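You operate a simulated robot arm through the tools that you are given. There is no shell and no other tool. Be economical: measure what you need, move in short steps, check, and stop when the job is done.

Carry out the task below with a simulated robot arm. There is one attempt and no reset: what you move stays moved.

TASK
Unplug the damp lead named on the fault note and get the other lights on again.
Fine: outlet rocker off before you pull the plug; stand it in the grey rest, reset the station socket, rocker on. Where these are worked on the way, their far stop is far enough and under half their travel is too little: outlet rocker.

Only the result counts: the job must be done as asked and must still hold three seconds after the hand-in. Knocking over, shifting, dropping, spilling or breaking anything else fails it.

THE ROBOT
A 7-joint arm with a two-finger parallel gripper, fixed in place. Base frame: the origin is at the foot of the arm, x ahead of it, y to its left, z up. Readings come in mm, degrees, newtons and seconds.
With the tool pointing down near the work surface it reaches from about 360 to 780 mm from the base axis. Its first joint turns from -166.0 to 166.0 degrees. Payload 3.91 kg.
Tool frame: the origin (TCP) lies between the finger pads and is the grasp point; the fingertips stand 30 mm ahead of it; z points along the fingers, y is the line along which they close. Largest opening 110 mm; finger width 20, thickness 10; the body of the gripper, 48 by 112 mm, starts 55 mm behind the TCP.
Orientation is that of the tool frame in the base frame, as a unit quaternion [x, y, z, w]. With the fingers straight down and closing along the base's y, the tool's x points along the base's -x, its y along +y and its z along -z.

THE INTERFACE
- The arm moves only by the tool jog_arm. Its arguments are lists of equal length, an entry for each row: "translation": the shift along the tool's x, y, z in units of 300 mm (1.0 is 300 mm), a list of three; "dr": the turn, a rotation vector about the tool's x, y, z in units of 60 degrees (1.0 is 60 degrees), a list of three; "grip": the opening, from 0 (shut) to 1 (fully open). In form: {"translation": [[dx, dy, dz], ...], "dr": [[wx, wy, wz], ...], "grip": [grip, ...]}. A call has 1 to 8 rows; each row is the pose to reach, as a shift and turn from the pose commanded when the call began, along the tool's axes at that moment. A call with a number of a shift or a turn outside -1 to 1 is refused whole. Each row takes 0.2 s and may step no farther than 50 mm and 8.6 degrees from the row before; otherwise, or with a gripper value out of range, the whole call is refused. A pose out of reach is approached as far as the arm can. The call stops where the force on the tool passes 40 N (or 10 N more than at its start, if that is more) or the arm is blocked; 0.2 s more then pass. Each finger travels about 153 mm/s and halts on what it meets, pressing with about 39 N; the grip force reading is that of the motor and also rises with nothing between the fingers. The clock runs only during rows and for 0.2 s after the last one: add rows that repeat a pose to give the fingers time. It gives the time, the measured TCP pose, the force on the tool (base axes), the opening and the grip force at its end, in the units of the frame above (readings bear some noise), with the torque about the TCP (base axes, N m) and any sound that the robot's microphone picked up.
- Cameras (640 x 400 px; columns grow to the right, rows downward): "scene" is fixed at [402.2, -500.7, 1547.4]; the picture's right is [0.96, -0.27, 0.00], its down [-0.11, -0.37, -0.92] and it looks along [0.25, 0.89, -0.38] (base axes); focal length 376 px, centre (320, 200). "wrist" rides on the gripper at [77, 7, -115] in the tool frame; the picture's right is [-0.09, 1.00, 0.00], its down [-0.80, -0.07, -0.59] and it looks along [-0.59, -0.05, 0.80] (tool axes); focal length 270 px, centre (320, 200). There is no depth. A picture from a camera that has moved, and an enlarged one, comes with that camera's place and axes in the base frame and with its lens.
- grab_frame(camera): a new picture of that camera. The clock stands still meanwhile.
- raise_lower(by): slides the trunk up (or, below 0, down) by that many mm; the arm rides with it, the base frame stays. It gives what a move gives, with no picture.
- enlarge(camera, box): a new picture of the part [left, top, right, bottom] of that camera's present view, enlarged. The clock stands still meanwhile.
- finish_job(): hands the job in; it is judged then, once.

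Go step by step. Nothing tells you positions but the pictures and the camera data: compare them with the known pose of the tool, close in by small moves and look again before you grip or let go. The budget is 120 turns and 68 pictures, counting those below and the enlarged ones. Unless the task says otherwise, let go and move clear before handing in, and close with one line.

The tools are called after "Request:" as a command line: name --argument value ..., lists and objects as JSON in quotes. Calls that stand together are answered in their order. jog_arm: Moves the arm, as the interface text tells. Its arguments: {"type":"object","properties":{"translation":{"type":"array","items":{"type":"array","items":{"type":"number"}}},"dr":{"type":"array","items":{"type":"array","items":{"type":"number"}}},"grip":{"type":"array","items":{"type":"number"}}},"required":["translation","dr","grip"]} The other tools are called the same way: raise_lower (by) slides the trunk up or down; grab_frame (camera) takes a picture; enlarge (camera, box) takes an enlarged picture of a part of a camera's view; finish_job () hands the job in.

At the start:

```text
t: 0.0
eef_pos: [370.5, 179.8, 1364.7]
tcp_rot: [0.0, 1.0, 0.0, 0.0]
force: [0.0, -0.2, 0.3]
torque: [0.0, 0.01, -0.02]
width: 109.7
grip_force: 0.1
trunk travel left (down, up): [-575.0, 35.0]
```

scene: 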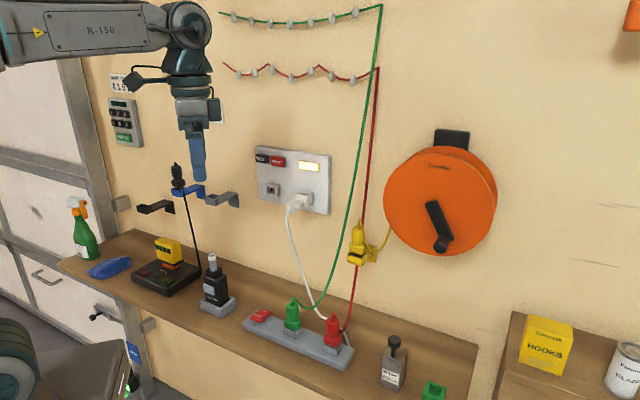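
wrist: 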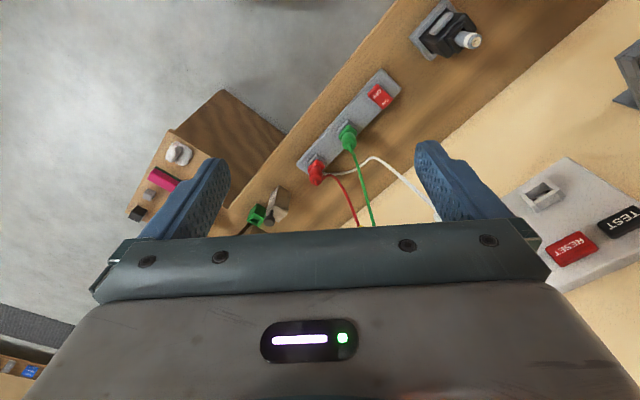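

I see a wall with a station socket (TEST/RESET), an outlet strip with rocker, green and red plugs, and several holders. I'll look closer to find the fault note and the grey rest.

Request:
enlarge --camera "scene" --box '[220, 130, 380, 230]'

Request:
enlarge --camera "scene" --box '[220, 270, 460, 400]'

Request:
enlarge --camera "scene" --box '[60, 60, 260, 185]'

Request:
enlarge --camera "scene" --box '[60, 180, 260, 320]'

```text
4.00 times, centred on (300, 180) of scene
camera zoom: at [402.2, -500.7, 1547.4], right [0.96, -0.27, 0.0], down [-0.11, -0.37, -0.92], along [0.25, 0.89, -0.38], focal length 1502 px, centre (400, 280)
```

zoom: 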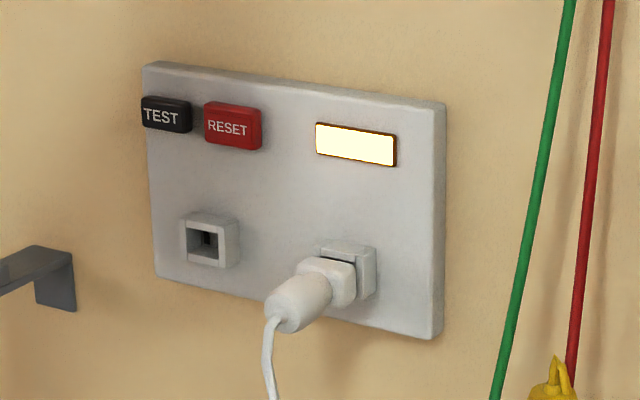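

```text
2.67 times, centred on (340, 335) of scene
camera zoom: at [402.2, -500.7, 1547.4], right [0.96, -0.27, 0.0], down [-0.11, -0.37, -0.92], along [0.25, 0.89, -0.38], focal length 1002 px, centre (267, -160)
```

zoom: 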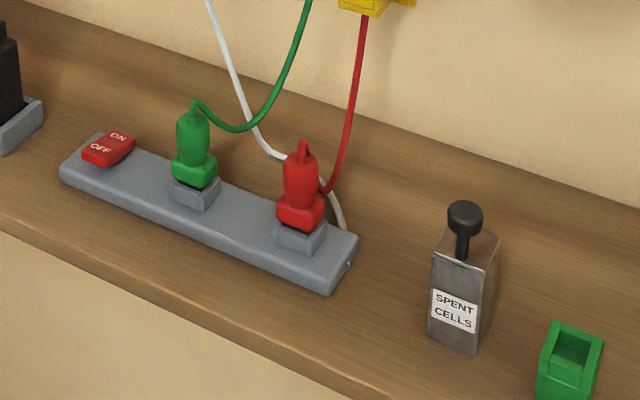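

```text
3.20 times, centred on (160, 122) of scene
camera zoom: at [402.2, -500.7, 1547.4], right [0.96, -0.27, 0.0], down [-0.11, -0.37, -0.92], along [0.25, 0.89, -0.38], focal length 1202 px, centre (832, 448)
```

zoom: 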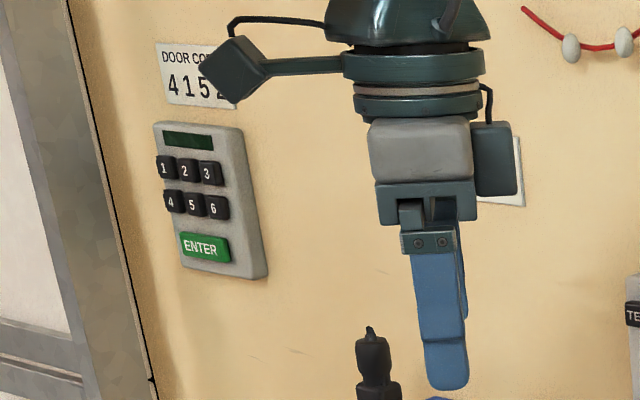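

```text
2.86 times, centred on (160, 250) of scene
camera zoom: at [402.2, -500.7, 1547.4], right [0.96, -0.27, 0.0], down [-0.11, -0.37, -0.92], along [0.25, 0.89, -0.38], focal length 1073 px, centre (777, 57)
```

zoom: 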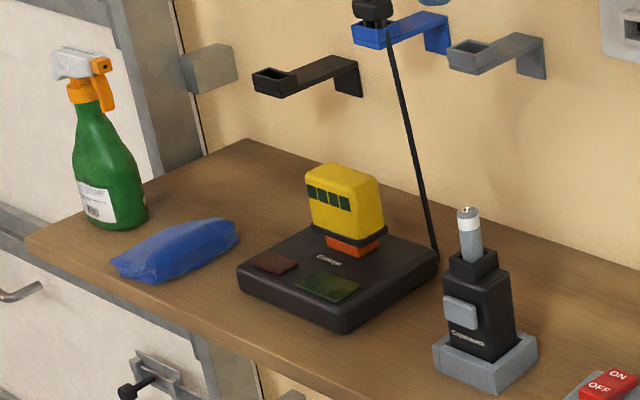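

The note seems to be hidden behind the gripper on the wall. I move the arm +x to clear the view.

Request:
jog_arm --translation '[[-0.16, 0, 0], [-0.32, 0, 0], [-0.48, 0, 0], [-0.6, 0, 0]]' --dr '[[0, 0, 0], [0, 0, 0], [0, 0, 0], [0, 0, 0]]' --grip '[1, 1, 1, 1]'

Request:
enlarge --camera "scene" --box '[100, 50, 420, 250]'

```text
t: 1.0
eef_pos: [552.5, 179.9, 1365.0]
tcp_rot: [0.0, 1.0, 0.0, -0.001]
force: [-0.1, 0.3, -0.9]
torque: [0.0, 0.03, 0.04]
width: 110.4
grip_force: 0.0
trunk travel left (down, up): [-575.0, 35.0]
```

```text
2.00 times, centred on (260, 150) of scene
camera zoom: at [402.2, -500.7, 1547.4], right [0.96, -0.27, 0.0], down [-0.11, -0.37, -0.92], along [0.25, 0.89, -0.38], focal length 751 px, centre (440, 300)
```

zoom: 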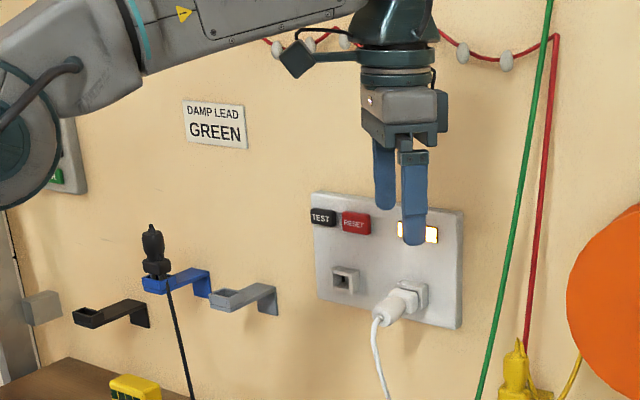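

The note names GREEN. I turn the gripper 45° to match the wall and strip, shift above the strip, and lower the trunk for a closer look.

Request:
jog_arm --translation '[[0.03, 0.01, 0], [0.06, 0.02, 0], [0.09, 0.03, 0], [0.12, 0.04, 0], [0.15, 0.055, 0], [0.173, 0.067, 0]]' --dr '[[0, 0, 0.125], [0, 0, 0.25], [0, 0, 0.375], [0, 0, 0.5], [0, 0, 0.625], [0, 0, 0.75]]' --grip '[1, 1, 1, 1, 1, 1]'

Request:
raise_lower --by -230

Request:
grab_frame --camera "wrist"

Request:
grab_frame --camera "scene"

```text
t: 2.4
eef_pos: [498.2, 200.5, 1364.7]
tcp_rot: [0.384, 0.923, -0.001, 0.0]
force: [0.9, 0.1, -0.2]
torque: [-0.04, 0.0, 0.01]
width: 110.1
grip_force: 0.1
trunk travel left (down, up): [-575.0, 35.0]
```

```text
t: 4.8
eef_pos: [497.2, 199.5, 1135.1]
tcp_rot: [0.383, 0.924, 0.0, -0.001]
force: [0.1, 0.0, 0.0]
torque: [0.0, -0.01, 0.01]
width: 109.7
grip_force: 0.0
trunk travel left (down, up): [-345.0, 265.0]
```

```text
60 pictures are left
camera wrist: at [449.4, 259.3, 1250.2], right [0.77, 0.64, 0.0], down [0.52, -0.62, 0.59], along [0.38, -0.46, -0.8], focal length 270 px, centre (320, 200)
```

wrist: 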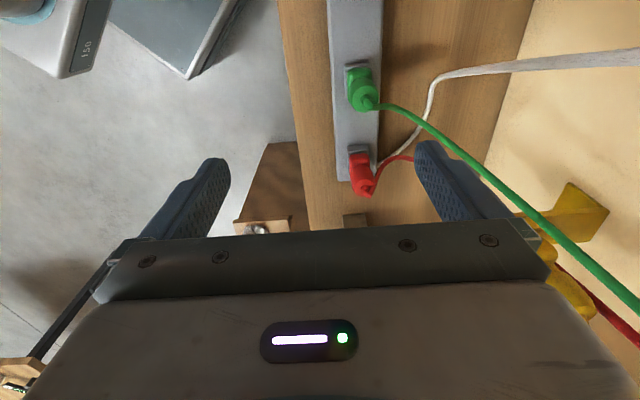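

```text
59 pictures are left
```

scene: 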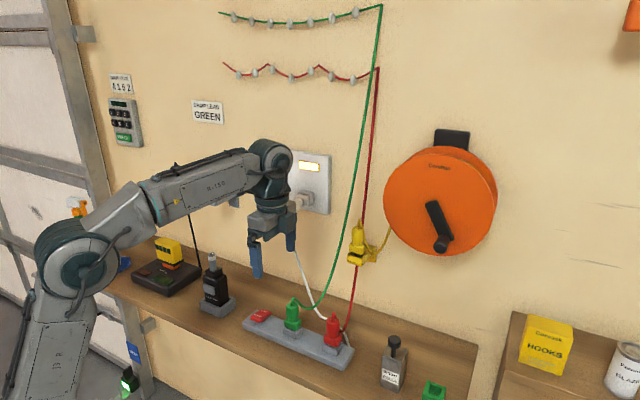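

Green plug top is about (535, 227, 985). Next I move over the rocker for a closer look.

Request:
jog_arm --translation '[[0.1, 0.05, 0.05], [0.2, 0.1, 0.1], [0.32, 0.16, 0.2]]' --dr '[[0, 0, 0], [0, 0, 0], [0, 0, 0]]' --grip '[1, 1, 1]'

Request:
grab_frame --camera "wrist"

Request:
enlarge --camera "scene" --box '[200, 220, 392, 370]'

```text
refused: row 3 steps farther than a row can; nothing moved
```

```text
58 pictures are left
camera wrist: at [449.4, 259.3, 1250.2], right [0.77, 0.64, 0.0], down [0.52, -0.62, 0.59], along [0.38, -0.46, -0.8], focal length 270 px, centre (320, 200)
```

wrist: 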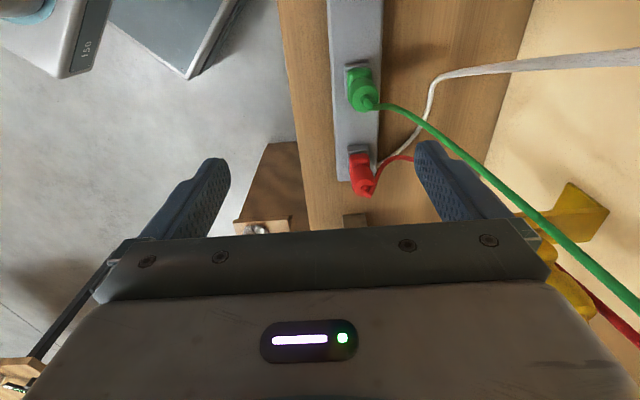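

```text
2.67 times, centred on (296, 295) of scene
camera zoom: at [402.2, -500.7, 1547.4], right [0.96, -0.27, 0.0], down [-0.11, -0.37, -0.92], along [0.25, 0.89, -0.38], focal length 1002 px, centre (384, -53)
```

zoom: 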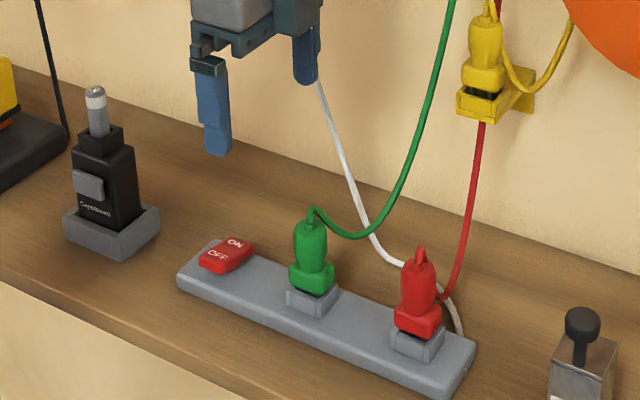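

Rocker tilts across the strip (OFF on the room side). I move over it with properly sized steps.

Request:
jog_arm --translation '[[0.08, 0.04, 0.05], [0.16, 0.08, 0.1], [0.24, 0.12, 0.15], [0.32, 0.16, 0.2]]' --dr '[[0, 0, 0], [0, 0, 0], [0, 0, 0], [0, 0, 0]]' --grip '[1, 1, 1, 1]'

Request:
grab_frame --camera "wrist"

Request:
enlarge --camera "scene" --box '[170, 220, 362, 340]'

```text
t: 5.8
eef_pos: [464.3, 303.5, 1074.2]
tcp_rot: [0.382, 0.924, 0.0, 0.0]
force: [0.3, -0.3, -0.2]
torque: [0.0, 0.0, 0.04]
width: 110.0
grip_force: 0.2
trunk travel left (down, up): [-345.0, 265.0]
```

```text
56 pictures are left
camera wrist: at [414.7, 362.3, 1189.6], right [0.77, 0.64, 0.0], down [0.52, -0.62, 0.59], along [0.38, -0.46, -0.8], focal length 270 px, centre (320, 200)
```

wrist: 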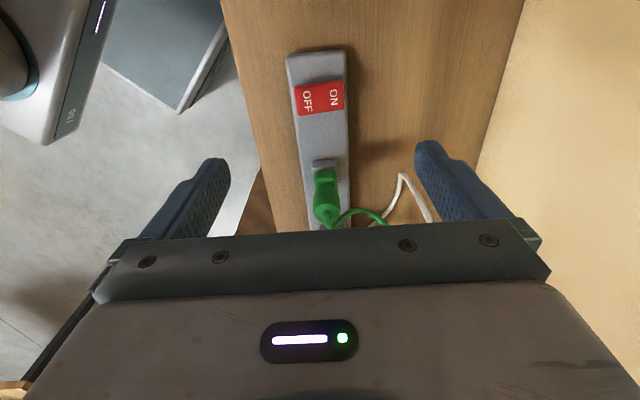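

```text
3.33 times, centred on (266, 280) of scene
camera zoom: at [402.2, -500.7, 1547.4], right [0.96, -0.27, 0.0], down [-0.11, -0.37, -0.92], along [0.25, 0.89, -0.38], focal length 1252 px, centre (500, -67)
```

zoom: 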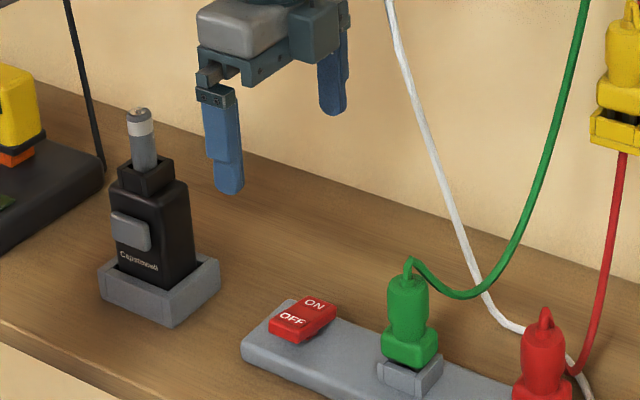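

Rocker centre ≈ (466, 299), top ≈ 910, OFF half on the room side. I close the fingers and descend above the OFF half to check.

Request:
jog_arm --translation '[[-0.005, -0.04, 0.06], [-0.0147, -0.0797, 0.12], [-0.0147, -0.0797, 0.2], [-0.0147, -0.0797, 0.28], [-0.0147, -0.0797, 0.3]]' --dr '[[0, 0, 0], [0, 0, 0], [0, 0, 0], [0, 0, 0], [0, 0, 0]]' --grip '[0.5, 0, 0, 0, 0]'

Request:
grab_frame --camera "wrist"

Request:
enlarge --camera "scene" --box '[200, 250, 328, 330]'

```text
t: 7.0
eef_pos: [451.6, 282.1, 985.3]
tcp_rot: [0.383, 0.924, 0.0, 0.001]
force: [0.0, -0.4, 0.2]
torque: [-0.01, -0.02, 0.0]
width: 0.0
grip_force: 37.6
trunk travel left (down, up): [-345.0, 265.0]
```

```text
54 pictures are left
camera wrist: at [402.1, 340.8, 1100.0], right [0.77, 0.64, 0.0], down [0.52, -0.62, 0.59], along [0.38, -0.46, -0.8], focal length 270 px, centre (320, 200)
```

wrist: 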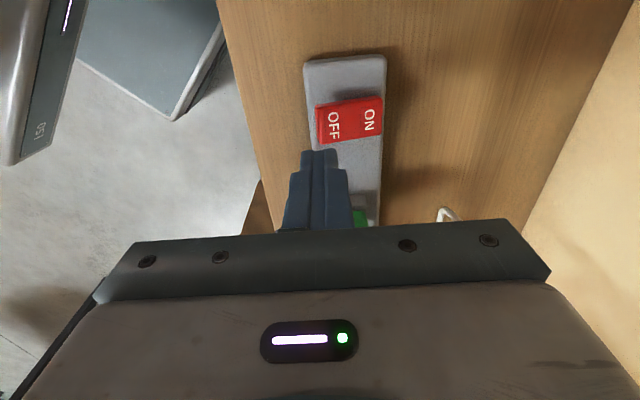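

```text
5.00 times, centred on (264, 290) of scene
camera zoom: at [402.2, -500.7, 1547.4], right [0.96, -0.27, 0.0], down [-0.11, -0.37, -0.92], along [0.25, 0.89, -0.38], focal length 1878 px, centre (600, -250)
```

zoom: 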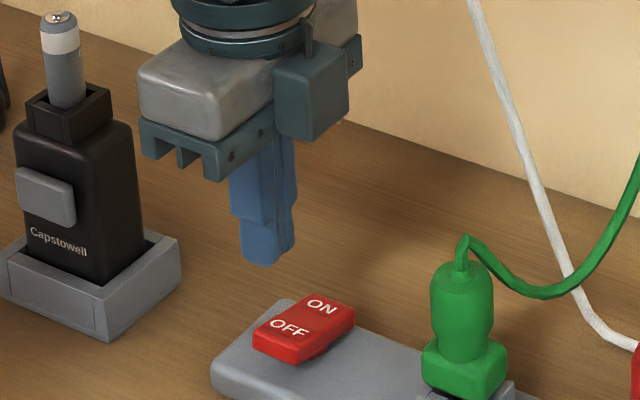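

Fingertips are ~18 mm room-side of the rocker's centre. Pressing the OFF end down in small steps.

Request:
jog_arm --translation '[[0.012, 0.01, 0.06], [0.012, 0.01, 0.11], [0.012, 0.01, 0.13], [0.012, 0.01, 0.143], [0.012, 0.01, 0.153]]' --dr '[[0, 0, 0], [0, 0, 0], [0, 0, 0], [0, 0, 0], [0, 0, 0]]' --grip '[0, 0, 0, 0, 0]'

```text
t: 8.2
eef_pos: [452.1, 285.9, 939.1]
tcp_rot: [0.383, 0.924, 0.0, 0.0]
force: [-0.4, -1.0, 0.0]
torque: [0.0, 0.03, 0.01]
width: 0.0
grip_force: 37.7
trunk travel left (down, up): [-345.0, 265.0]
```

Request:
jog_arm --translation '[[0, 0, 0.01], [0, 0, 0.02], [0, 0, 0.03], [0, 0, 0.04]]' --dr '[[0, 0, 0], [0, 0, 0], [0, 0, 0], [0, 0, 0]]' --grip '[0, 0, 0, 0]'

Request:
enlarge --camera "scene" --box '[200, 250, 328, 330]'

```text
t: 9.2
eef_pos: [450.2, 286.3, 928.1]
tcp_rot: [0.382, 0.924, 0.0, 0.0]
force: [-1.8, -1.2, 8.9]
torque: [0.0, -0.02, -0.02]
width: 0.0
grip_force: 37.5
trunk travel left (down, up): [-345.0, 265.0]
```

```text
5.00 times, centred on (264, 290) of scene
camera zoom: at [402.2, -500.7, 1547.4], right [0.96, -0.27, 0.0], down [-0.11, -0.37, -0.92], along [0.25, 0.89, -0.38], focal length 1878 px, centre (600, -250)
```

zoom: 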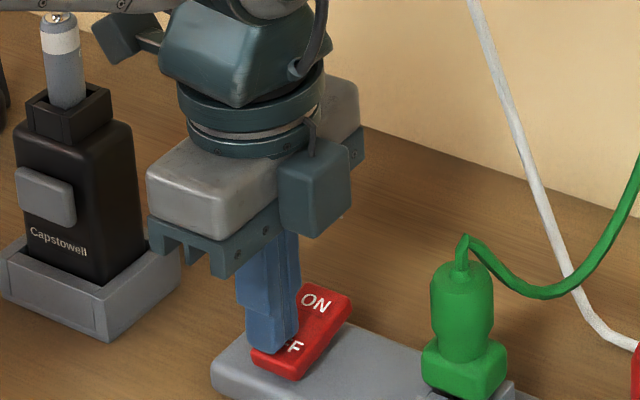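

The rocker is tipping over toward OFF. I keep pressing until it stops.

Request:
jog_arm --translation '[[0, 0, 0.008], [0, 0, 0.016], [0, 0, 0.024], [0, 0, 0.032]]' --dr '[[0, 0, 0], [0, 0, 0], [0, 0, 0], [0, 0, 0]]' --grip '[0, 0, 0, 0]'

```text
t: 9.9
eef_pos: [450.4, 286.0, 927.1]
tcp_rot: [0.382, 0.924, 0.005, 0.003]
force: [-7.6, -6.4, 16.7]
torque: [-0.04, 0.13, 0.02]
width: 0.0
grip_force: 38.0
trunk travel left (down, up): [-345.0, 265.0]
stopped in row 3: the force on the tool passed its limit at 44 N (the readings are from after the stop); the commanded pose is now the measured one
```

Hit the stop. I retreat upward and check the rocker.

Request:
jog_arm --translation '[[0, 0, -0.1], [0, 0, -0.25], [0, 0, -0.4], [0, 0, -0.5]]' --dr '[[0, 0, 0], [0, 0, 0], [0, 0, 0], [0, 0, 0]]' --grip '[0, 0, 0, 0]'

Request:
enlarge --camera "scene" --box '[200, 140, 392, 330]'

Request:
enlarge --camera "scene" --box '[230, 270, 358, 350]'

```text
t: 10.9
eef_pos: [450.0, 285.2, 1076.3]
tcp_rot: [0.383, 0.924, 0.003, 0.003]
force: [0.3, -0.9, 0.1]
torque: [0.02, 0.02, 0.01]
width: 0.0
grip_force: 37.5
trunk travel left (down, up): [-345.0, 265.0]
```

```text
2.11 times, centred on (296, 235) of scene
camera zoom: at [402.2, -500.7, 1547.4], right [0.96, -0.27, 0.0], down [-0.11, -0.37, -0.92], along [0.25, 0.89, -0.38], focal length 791 px, centre (370, 126)
```

zoom: 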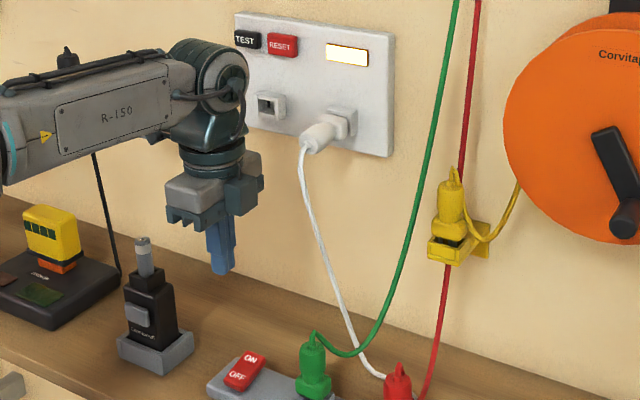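

```text
5.00 times, centred on (294, 310) of scene
camera zoom: at [402.2, -500.7, 1547.4], right [0.96, -0.27, 0.0], down [-0.11, -0.37, -0.92], along [0.25, 0.89, -0.38], focal length 1878 px, centre (450, -350)
```

zoom: 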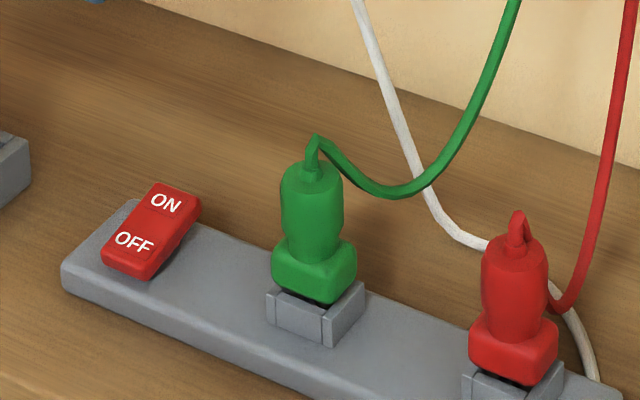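

Rocker is OFF. The green cable leaves the plug toward the wall, so I'll grip it with fingers closing along the strip. Turning 90° and moving above the green plug.

Request:
jog_arm --translation '[[-0.05, 0.01, 0], [-0.1, 0.02, 0], [-0.17, 0.03, 0], [-0.23, 0.04, 0], [-0.29, 0.05, 0], [-0.34, 0.061, 0]]' --dr '[[0, 0, -0.125], [0, 0, -0.25], [0, 0, -0.375], [0, 0, -0.5], [0, 0, -0.625], [0, 0, -0.75]]' --grip '[0, 0.1, 0.3, 0.5, 0.6, 0.6]'

Request:
jog_arm --translation '[[0, 0, 0], [0, 0, 0], [0, 0, 0], [0, 0, 0], [0, 0, 0], [0, 0, 0]]' --dr '[[0, 0, -0.125], [0, 0, -0.25], [0, 0, -0.375], [0, 0, -0.5], [0, 0, -0.625], [0, 0, -0.75]]' --grip '[0.6, 0.6, 0.6, 0.6, 0.6, 0.6]'

Request:
grab_frame --camera "wrist"

Request:
enlarge --camera "scene" --box '[200, 230, 392, 350]'

```text
t: 12.3
eef_pos: [535.7, 227.7, 1075.0]
tcp_rot: [-0.001, 1.0, 0.003, 0.004]
force: [-0.2, -0.1, 0.1]
torque: [0.0, -0.05, 0.0]
width: 66.2
grip_force: 0.0
trunk travel left (down, up): [-345.0, 265.0]
```

```text
t: 13.7
eef_pos: [536.0, 226.9, 1076.6]
tcp_rot: [-0.383, 0.924, 0.001, 0.005]
force: [0.0, 0.5, 0.0]
torque: [0.0, 0.0, 0.01]
width: 66.3
grip_force: 0.0
trunk travel left (down, up): [-345.0, 265.0]
```

```text
49 pictures are left
camera wrist: at [475.7, 176.9, 1190.0], right [-0.64, 0.77, 0.0], down [0.61, 0.51, 0.6], along [0.46, 0.39, -0.8], focal length 270 px, centre (320, 200)
```

wrist: 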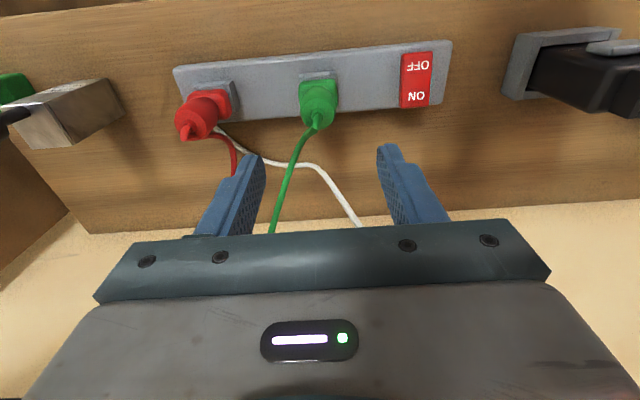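

```text
3.33 times, centred on (296, 290) of scene
camera zoom: at [402.2, -500.7, 1547.4], right [0.96, -0.27, 0.0], down [-0.11, -0.37, -0.92], along [0.25, 0.89, -0.38], focal length 1252 px, centre (400, -100)
```

zoom: 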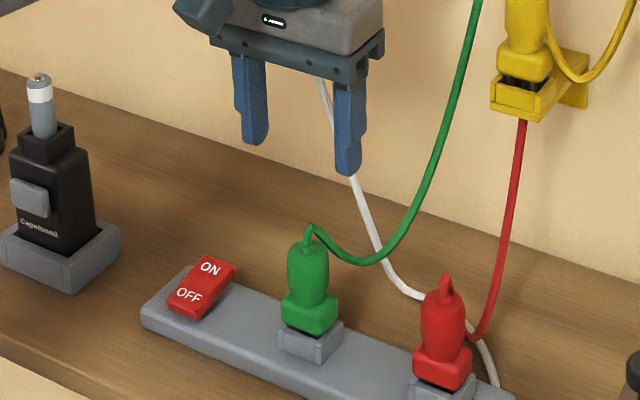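

The plug is centred between the fingers and the cable exits toward the wall between them. Descending to grip height.

Request:
jog_arm --translation '[[0.007, -0.003, 0.12], [0.007, -0.003, 0.24], [0.007, -0.003, 0.3]]' --dr '[[0, 0, 0], [0, 0, 0], [0, 0, 0]]' --grip '[0.6, 0.6, 0.6]'

Request:
grab_frame --camera "wrist"

Request:
enlarge --camera "scene" --box '[230, 240, 390, 350]'

```text
t: 14.5
eef_pos: [536.4, 224.5, 984.6]
tcp_rot: [-0.382, 0.924, 0.001, 0.005]
force: [0.7, 0.2, -0.1]
torque: [-0.01, -0.01, -0.01]
width: 65.9
grip_force: 0.1
trunk travel left (down, up): [-345.0, 265.0]
```

```text
47 pictures are left
camera wrist: at [476.0, 174.9, 1099.6], right [-0.64, 0.77, 0.0], down [0.61, 0.51, 0.6], along [0.46, 0.39, -0.8], focal length 270 px, centre (320, 200)
```

wrist: 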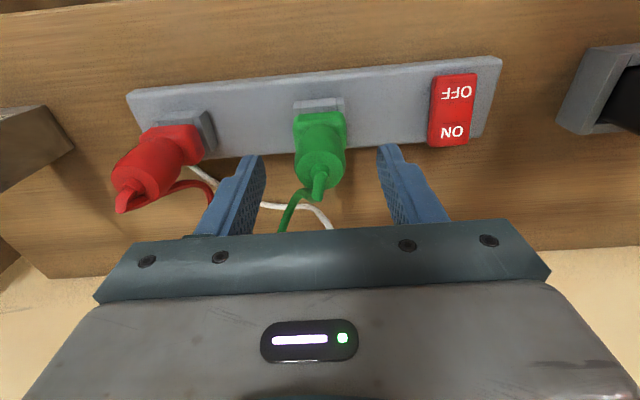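

```text
3.64 times, centred on (310, 295) of scene
camera zoom: at [402.2, -500.7, 1547.4], right [0.96, -0.27, 0.0], down [-0.11, -0.37, -0.92], along [0.25, 0.89, -0.38], focal length 1366 px, centre (356, -146)
```

zoom: 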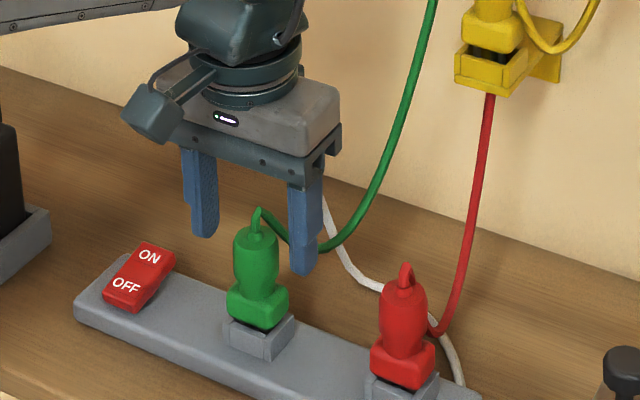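

Aligned. Lowering ~11 mm more and closing on the plug body.

Request:
jog_arm --translation '[[0.008, -0.003, 0.02], [0.008, -0.003, 0.038], [0.008, -0.003, 0.038], [0.008, -0.003, 0.038], [0.008, -0.003, 0.038], [0.008, -0.003, 0.038]]' --dr '[[0, 0, 0], [0, 0, 0], [0, 0, 0], [0, 0, 0], [0, 0, 0], [0, 0, 0]]' --grip '[0.6, 0.6, 0.3, 0.1, 0, 0]'

Request:
grab_frame --camera "wrist"

Request:
enlarge --camera "scene" --box '[230, 240, 390, 350]'

```text
t: 15.9
eef_pos: [534.6, 224.1, 973.0]
tcp_rot: [-0.383, 0.924, 0.001, 0.005]
force: [0.8, -0.8, -0.5]
torque: [0.03, 0.02, 0.03]
width: 28.9
grip_force: 38.7
trunk travel left (down, up): [-345.0, 265.0]
```

```text
45 pictures are left
camera wrist: at [474.8, 173.0, 1088.4], right [-0.64, 0.77, 0.0], down [0.61, 0.51, 0.6], along [0.46, 0.39, -0.8], focal length 270 px, centre (320, 200)
```

wrist: 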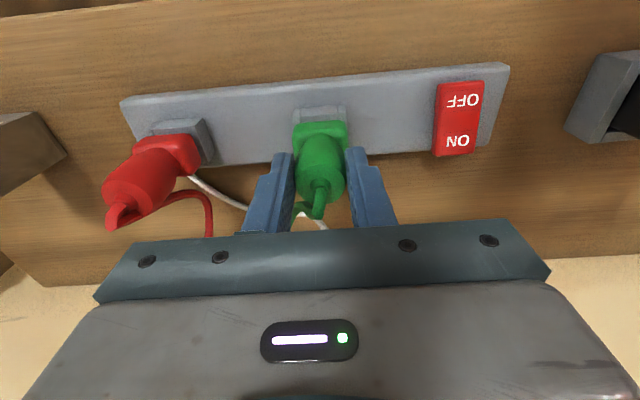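

```text
3.64 times, centred on (310, 295) of scene
camera zoom: at [402.2, -500.7, 1547.4], right [0.96, -0.27, 0.0], down [-0.11, -0.37, -0.92], along [0.25, 0.89, -0.38], focal length 1366 px, centre (356, -146)
```

zoom: 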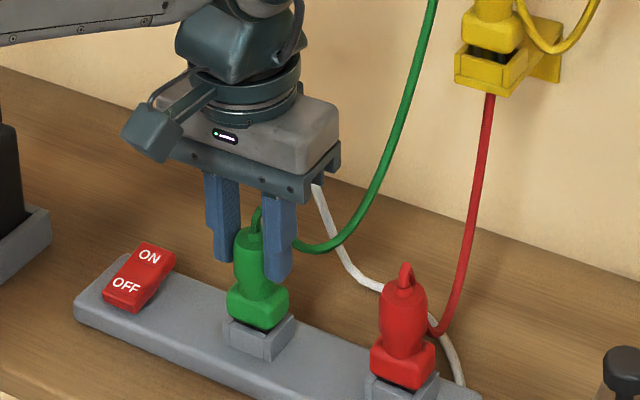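

Gripped (28.9 mm). Pulling straight up in small steps.

Request:
jog_arm --translation '[[0, 0, -0.02], [0, 0, -0.04], [0, 0, -0.07], [0, 0, -0.1], [0, 0, -0.14], [0, 0, -0.18]]' --dr '[[0, 0, 0], [0, 0, 0], [0, 0, 0], [0, 0, 0], [0, 0, 0], [0, 0, 0]]' --grip '[0, 0, 0, 0, 0, 0]'

Request:
enlarge --camera "scene" --box '[230, 220, 390, 350]'

```text
t: 17.3
eef_pos: [533.4, 222.7, 1029.3]
tcp_rot: [-0.383, 0.924, 0.001, 0.005]
force: [0.0, -0.6, 0.1]
torque: [0.01, -0.01, -0.02]
width: 28.8
grip_force: 39.3
trunk travel left (down, up): [-345.0, 265.0]
```

```text
3.08 times, centred on (310, 285) of scene
camera zoom: at [402.2, -500.7, 1547.4], right [0.96, -0.27, 0.0], down [-0.11, -0.37, -0.92], along [0.25, 0.89, -0.38], focal length 1156 px, centre (351, -62)
```

zoom: 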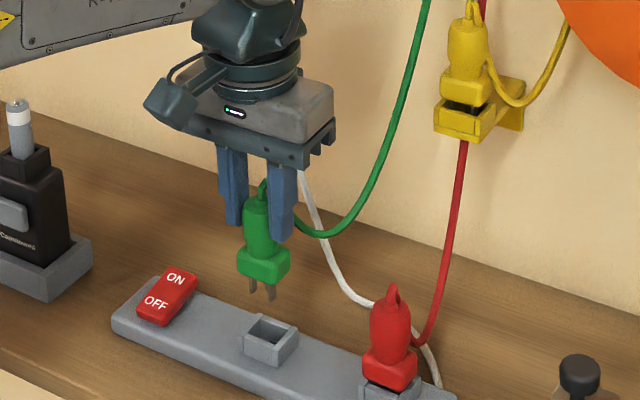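

The plug is out. I raise the trunk, then travel along the wall toward the grey rest with a look from in front of it.

Request:
raise_lower --by 220

Request:
grab_frame --camera "scene"

```text
t: 19.6
eef_pos: [532.4, 222.5, 1248.9]
tcp_rot: [-0.382, 0.924, 0.001, 0.005]
force: [0.1, -0.1, -1.1]
torque: [0.02, 0.01, -0.03]
width: 28.5
grip_force: 39.3
trunk travel left (down, up): [-565.0, 45.0]
```

```text
42 pictures are left
```

scene: 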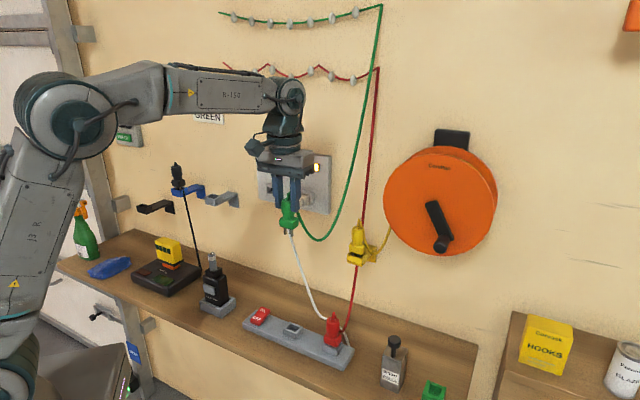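

Request:
jog_arm --translation '[[0, 0.13, 0], [0, 0.26, 0], [0, 0.39, 0], [0, 0.52, 0], [0, 0.65, 0], [0, 0.78, 0], [0, 0.91, 0]]' --dr '[[0, 0, 0], [0, 0, 0], [0, 0, 0], [0, 0, 0], [0, 0, 0], [0, 0, 0], [0, 0, 0]]' --grip '[0, 0, 0, 0, 0, 0, 0]'

Request:
grab_frame --camera "wrist"

Request:
grab_frame --camera "scene"

```text
t: 21.2
eef_pos: [340.5, 418.4, 1249.3]
tcp_rot: [-0.383, 0.924, 0.0, 0.006]
force: [-0.5, 0.5, -0.1]
torque: [-0.01, 0.02, -0.04]
width: 28.9
grip_force: 38.7
trunk travel left (down, up): [-565.0, 45.0]
```

```text
41 pictures are left
camera wrist: at [280.1, 367.5, 1363.1], right [-0.64, 0.77, 0.0], down [0.61, 0.51, 0.6], along [0.46, 0.39, -0.8], focal length 270 px, centre (320, 200)
```

wrist: 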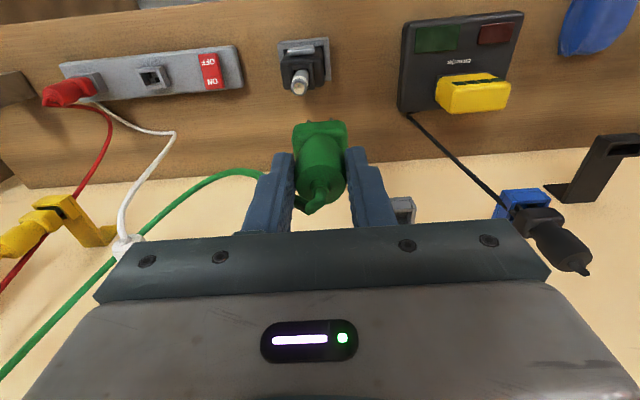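

```text
40 pictures are left
```

scene: 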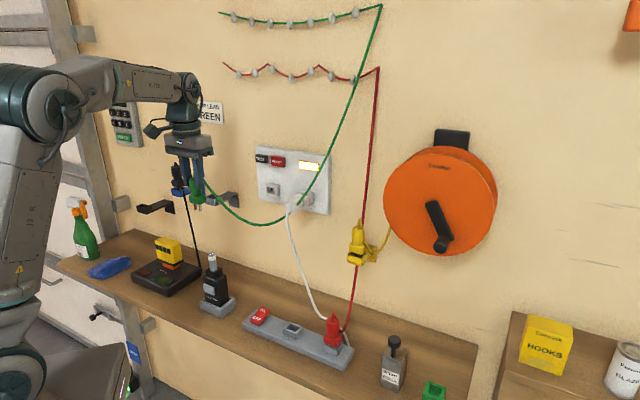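

Request:
jog_arm --translation '[[0.12, 0.05, -0.05], [0.2, 0.1, -0.1]]' --dr '[[0, 0, 0], [0, 0, 0]]' --grip '[0, 0]'

Request:
enlarge --camera "wrist" --box '[260, 90, 500, 240]'

Request:
enlarge --camera "scene" --box '[130, 120, 290, 220]'

```text
t: 21.8
eef_pos: [275.1, 394.4, 1277.7]
tcp_rot: [-0.383, 0.924, 0.001, 0.006]
force: [-0.5, -0.2, -0.1]
torque: [0.0, -0.04, -0.01]
width: 29.0
grip_force: 38.4
trunk travel left (down, up): [-565.0, 45.0]
```

```text
2.67 times, centred on (380, 165) of wrist
camera zoom: at [215.7, 344.4, 1392.8], right [-0.64, 0.77, 0.0], down [0.61, 0.51, 0.6], along [0.46, 0.39, -0.8], focal length 721 px, centre (160, 293)
```

zoom: 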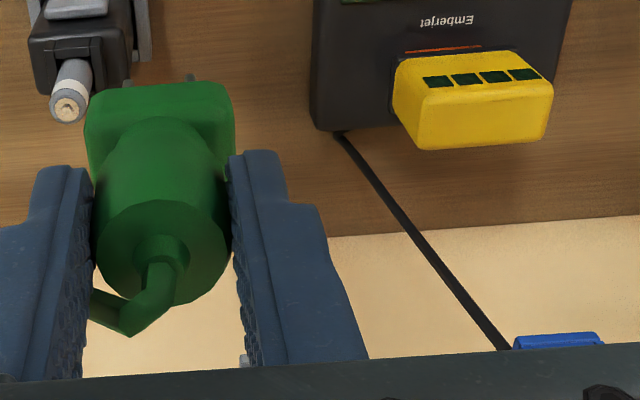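

```text
4.00 times, centred on (210, 170) of scene
camera zoom: at [402.2, -500.7, 1547.4], right [0.96, -0.27, 0.0], down [-0.11, -0.37, -0.92], along [0.25, 0.89, -0.38], focal length 1502 px, centre (760, 320)
```

zoom: 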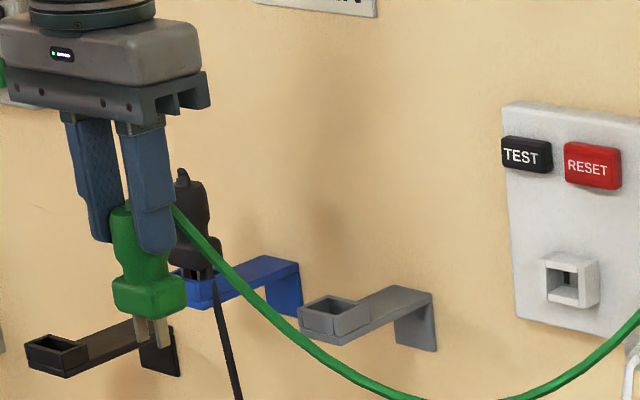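

I can see the grey rest in the scene view but not the wrist. I'll move nearer the wall, offset sideways, so the wrist camera sees the pocket.

Request:
jog_arm --translation '[[-0.12, -0.03, 0], [-0.24, -0.06, 0], [-0.36, -0.1, 0], [-0.49, -0.13, 0]]' --dr '[[0, 0, 0], [0, 0, 0], [0, 0, 0], [0, 0, 0]]' --grip '[0, 0, 0, 0]'

Request:
enlarge --camera "wrist" --box '[260, 50, 580, 250]'

Request:
enlarge --camera "scene" --box '[130, 120, 290, 220]'

```text
t: 22.8
eef_pos: [411.4, 472.8, 1278.5]
tcp_rot: [-0.382, 0.924, 0.001, 0.005]
force: [0.3, 0.0, -1.0]
torque: [-0.02, 0.03, 0.0]
width: 28.9
grip_force: 39.5
trunk travel left (down, up): [-565.0, 45.0]
```

```text
2.00 times, centred on (420, 150) of wrist
camera zoom: at [350.5, 422.7, 1392.1], right [-0.64, 0.77, 0.0], down [0.61, 0.51, 0.6], along [0.46, 0.39, -0.8], focal length 541 px, centre (120, 300)
```

zoom: 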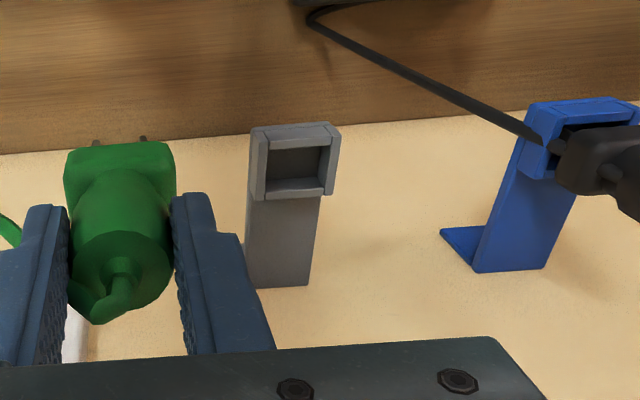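

```text
4.00 times, centred on (210, 170) of scene
camera zoom: at [402.2, -500.7, 1547.4], right [0.96, -0.27, 0.0], down [-0.11, -0.37, -0.92], along [0.25, 0.89, -0.38], focal length 1502 px, centre (760, 320)
```

zoom: 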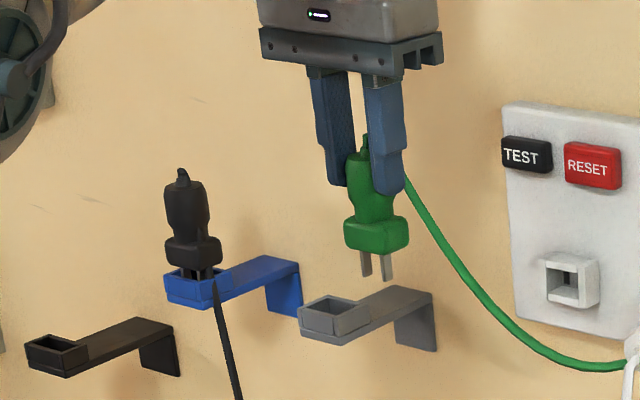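

Rest pocket is at about (380, 565, 1135). I move the plug above it and check in both views.

Request:
jog_arm --translation '[[-0.05, 0.1, 0.0], [-0.1, 0.2, 0.0], [-0.143, 0.291, 0.0], [-0.143, 0.291, 0.06]]' --dr '[[0, 0, 0], [0, 0, 0], [0, 0, 0], [0, 0, 0]]' --grip '[0, 0, 0, 0]'

Request:
enlarge --camera "wrist" --box '[240, 80, 400, 240]'

Request:
enlarge --camera "scene" --box '[170, 140, 282, 220]'

```text
t: 23.8
eef_pos: [377.8, 560.9, 1263.1]
tcp_rot: [-0.383, 0.924, 0.001, 0.005]
force: [0.0, -0.5, -0.2]
torque: [0.0, 0.0, 0.03]
width: 28.9
grip_force: 38.9
out of reach, approached as far as the arm can: row 3
trunk travel left (down, up): [-565.0, 45.0]
```

```text
2.50 times, centred on (320, 160) of wrist
camera zoom: at [317.4, 511.7, 1377.3], right [-0.64, 0.77, 0.0], down [0.61, 0.51, 0.6], along [0.46, 0.39, -0.8], focal length 676 px, centre (320, 300)
```

zoom: 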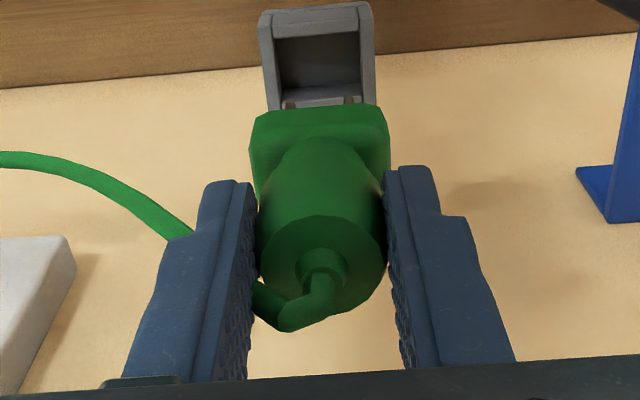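

```text
5.00 times, centred on (226, 180) of scene
camera zoom: at [402.2, -500.7, 1547.4], right [0.96, -0.27, 0.0], down [-0.11, -0.37, -0.92], along [0.25, 0.89, -0.38], focal length 1878 px, centre (790, 300)
```

zoom: 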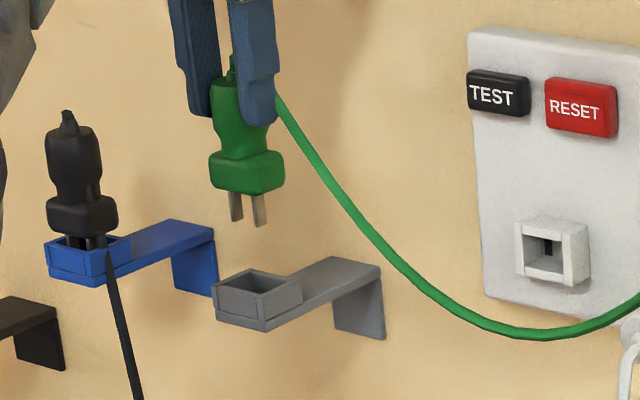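

Plug is above the pocket, well aligned in both views. Lowering most of the way, then checking.

Request:
jog_arm --translation '[[0, 0, 0.05], [0, 0, 0.1], [0, 0, 0.15]]' --dr '[[0, 0, 0], [0, 0, 0], [0, 0, 0]]' --grip '[0, 0, 0]'

Request:
enlarge --camera "wrist" --box '[240, 80, 400, 240]'

Request:
enlarge --camera "scene" --box '[170, 160, 250, 220]'

```text
t: 24.6
eef_pos: [374.5, 561.3, 1224.6]
tcp_rot: [-0.383, 0.924, 0.005, 0.009]
force: [-1.2, -2.4, 34.6]
torque: [0.21, -0.22, -0.02]
width: 29.1
grip_force: 39.5
trunk travel left (down, up): [-565.0, 45.0]
```

```text
2.50 times, centred on (320, 160) of wrist
camera zoom: at [314.5, 510.3, 1337.5], right [-0.64, 0.77, 0.0], down [0.61, 0.51, 0.61], along [0.47, 0.39, -0.79], focal length 676 px, centre (320, 300)
```

zoom: 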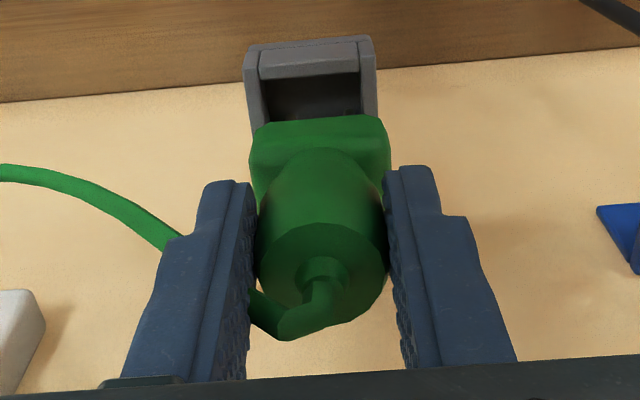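

```text
6.67 times, centred on (210, 190) of scene
camera zoom: at [402.2, -500.7, 1547.4], right [0.96, -0.27, 0.0], down [-0.11, -0.37, -0.92], along [0.25, 0.89, -0.38], focal length 2504 px, centre (1053, 267)
```

zoom: 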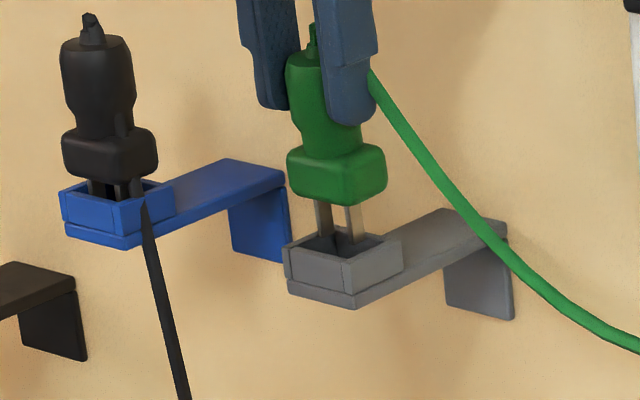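

Contact came early, so the prongs are probably on a rim edge. Zooming in before correcting.

Request:
enlarge --camera "scene" --box '[198, 175, 238, 205]'

Request:
enlarge --camera "wrist" --box '[290, 85, 350, 135]'

```text
13.33 times, centred on (218, 190) of scene
camera zoom: at [402.2, -500.7, 1547.4], right [0.96, -0.27, 0.0], down [-0.11, -0.37, -0.92], along [0.25, 0.89, -0.38], focal length 5008 px, centre (1680, 333)
```

zoom: 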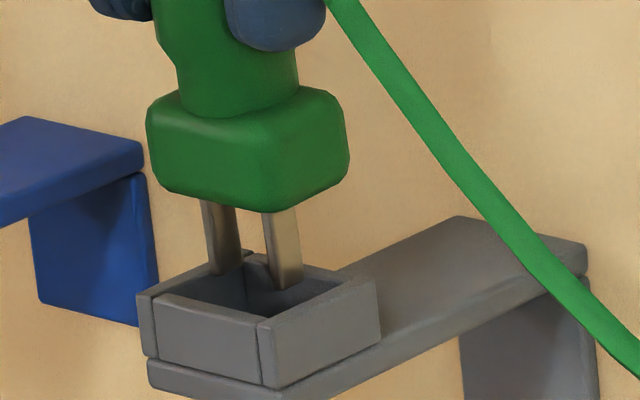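

```text
8.00 times, centred on (320, 110) of wrist
camera zoom: at [314.5, 510.3, 1337.5], right [-0.64, 0.77, 0.0], down [0.61, 0.51, 0.61], along [0.47, 0.39, -0.79], focal length 2162 px, centre (320, 920)
```

zoom: 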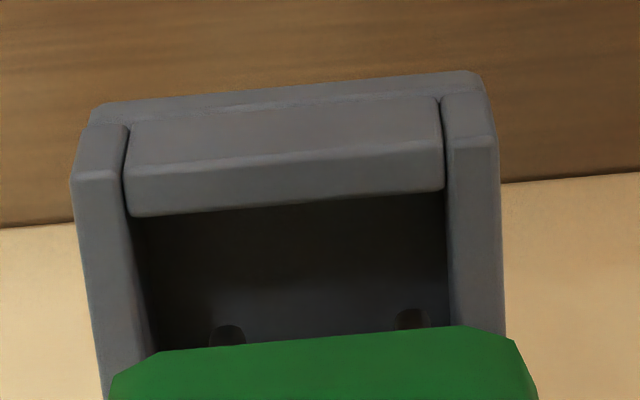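

Torque indicates contact about 9 mm toward the wall: prongs are catching the pocket's rear wall. I lift, shift ~7 mm toward the room, and look again.

Request:
jog_arm --translation '[[0, 0, -0.06], [0.022, -0.003, -0.06], [0.022, -0.003, -0.06]]' --dr '[[0, 0, 0], [0, 0, 0], [0, 0, 0]]' --grip '[0, 0, 0]'

Request:
enlarge --camera "scene" --box '[198, 175, 238, 205]'

Request:
enlarge --camera "wrist" --box '[285, 75, 357, 135]'

```text
t: 25.4
eef_pos: [372.6, 557.8, 1233.5]
tcp_rot: [-0.383, 0.924, 0.0, 0.004]
force: [-0.3, 0.7, -0.2]
torque: [0.01, 0.03, -0.01]
width: 29.2
grip_force: 38.6
trunk travel left (down, up): [-565.0, 45.0]
```

```text
13.33 times, centred on (218, 190) of scene
camera zoom: at [402.2, -500.7, 1547.4], right [0.96, -0.27, 0.0], down [-0.11, -0.37, -0.92], along [0.25, 0.89, -0.38], focal length 5008 px, centre (1680, 333)
```

zoom: 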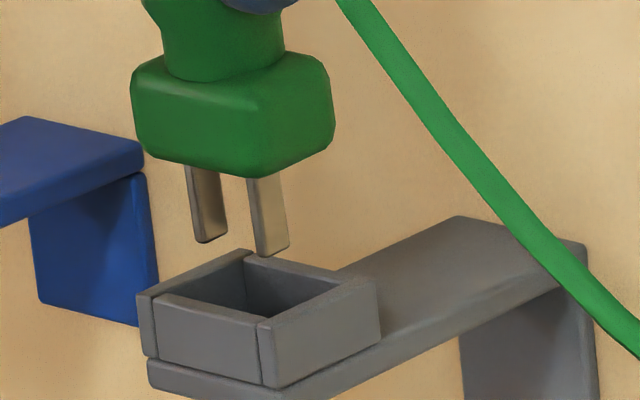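

```text
6.67 times, centred on (321, 105) of wrist
camera zoom: at [313.3, 508.3, 1348.1], right [-0.64, 0.77, 0.0], down [0.61, 0.51, 0.6], along [0.46, 0.38, -0.8], focal length 1802 px, centre (313, 833)
```

zoom: 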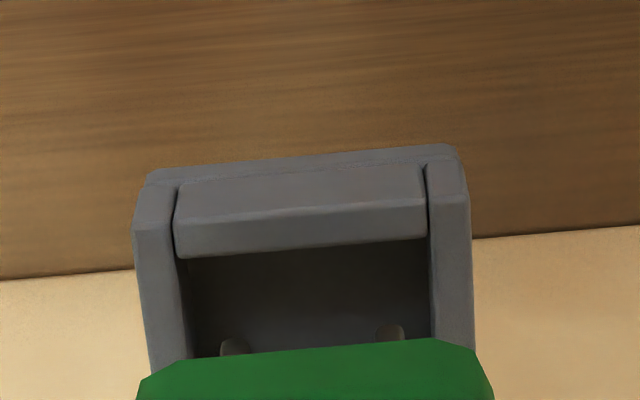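

The pocket is clear in view. I shift 2 mm along the strip direction and lower gently in small steps to probe.

Request:
jog_arm --translation '[[0, -0.007, 0.0], [0, -0.007, 0.015], [0, -0.007, 0.03], [0, -0.007, 0.04], [0, -0.007, 0.05]]' --dr '[[0, 0, 0], [0, 0, 0], [0, 0, 0], [0, 0, 0], [0, 0, 0]]' --grip '[0, 0, 0, 0, 0]'

```text
t: 26.6
eef_pos: [375.5, 557.3, 1220.4]
tcp_rot: [-0.383, 0.924, 0.001, 0.005]
force: [-0.3, -0.2, -1.0]
torque: [0.01, -0.04, 0.03]
width: 29.2
grip_force: 38.6
trunk travel left (down, up): [-565.0, 45.0]
```

No contact at 1220, lower than where it stuck before. Continuing gently.

Request:
jog_arm --translation '[[0, 0, 0.01], [0, 0, 0.02], [0, 0, 0.03], [0, 0, 0.037]]' --dr '[[0, 0, 0], [0, 0, 0], [0, 0, 0], [0, 0, 0]]' --grip '[0, 0, 0, 0]'

Request:
enlarge --camera "scene" --box '[188, 165, 238, 205]'

```text
t: 27.6
eef_pos: [374.4, 556.6, 1210.0]
tcp_rot: [-0.383, 0.924, 0.003, 0.006]
force: [0.3, 1.8, 9.9]
torque: [0.17, -0.01, -0.02]
width: 28.9
grip_force: 38.8
trunk travel left (down, up): [-565.0, 45.0]
```

```text
10.00 times, centred on (213, 185) of scene
camera zoom: at [402.2, -500.7, 1547.4], right [0.96, -0.27, 0.0], down [-0.11, -0.37, -0.92], along [0.25, 0.89, -0.38], focal length 3756 px, centre (1390, 350)
```

zoom: 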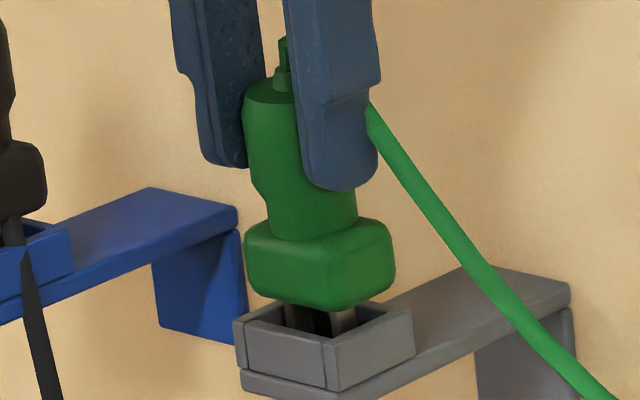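

The prongs are in the pocket down to its floor, same as the black plug. Opening the fingers.

Request:
jog_arm --translation '[[0, 0, -0.004], [0, 0, -0.004], [0, 0, -0.004], [0, 0, -0.004], [0, 0, -0.004]]' --dr '[[0, 0, 0], [0, 0, 0], [0, 0, 0], [0, 0, 0], [0, 0, 0]]' --grip '[0, 0.3, 0.4, 0.5, 0.55]'

Request:
enlarge --camera "scene" --box '[168, 145, 248, 205]'

```text
t: 28.8
eef_pos: [373.8, 556.1, 1207.9]
tcp_rot: [-0.383, 0.924, 0.0, 0.005]
force: [-0.5, 1.1, 0.6]
torque: [0.02, 0.03, -0.01]
width: 60.4
grip_force: 0.1
trunk travel left (down, up): [-565.0, 45.0]
```

```text
6.67 times, centred on (208, 175) of scene
camera zoom: at [402.2, -500.7, 1547.4], right [0.96, -0.27, 0.0], down [-0.11, -0.37, -0.92], along [0.25, 0.89, -0.38], focal length 2504 px, centre (1067, 367)
```

zoom: 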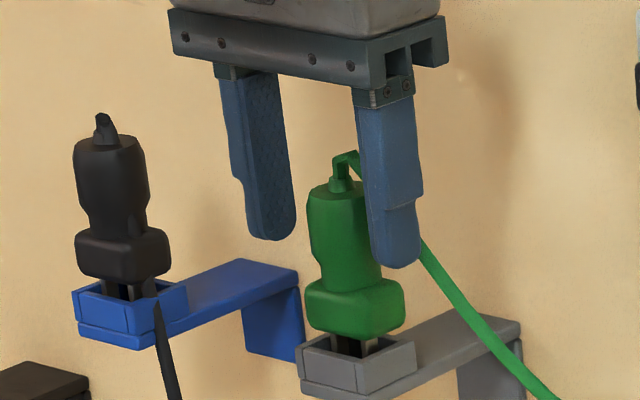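

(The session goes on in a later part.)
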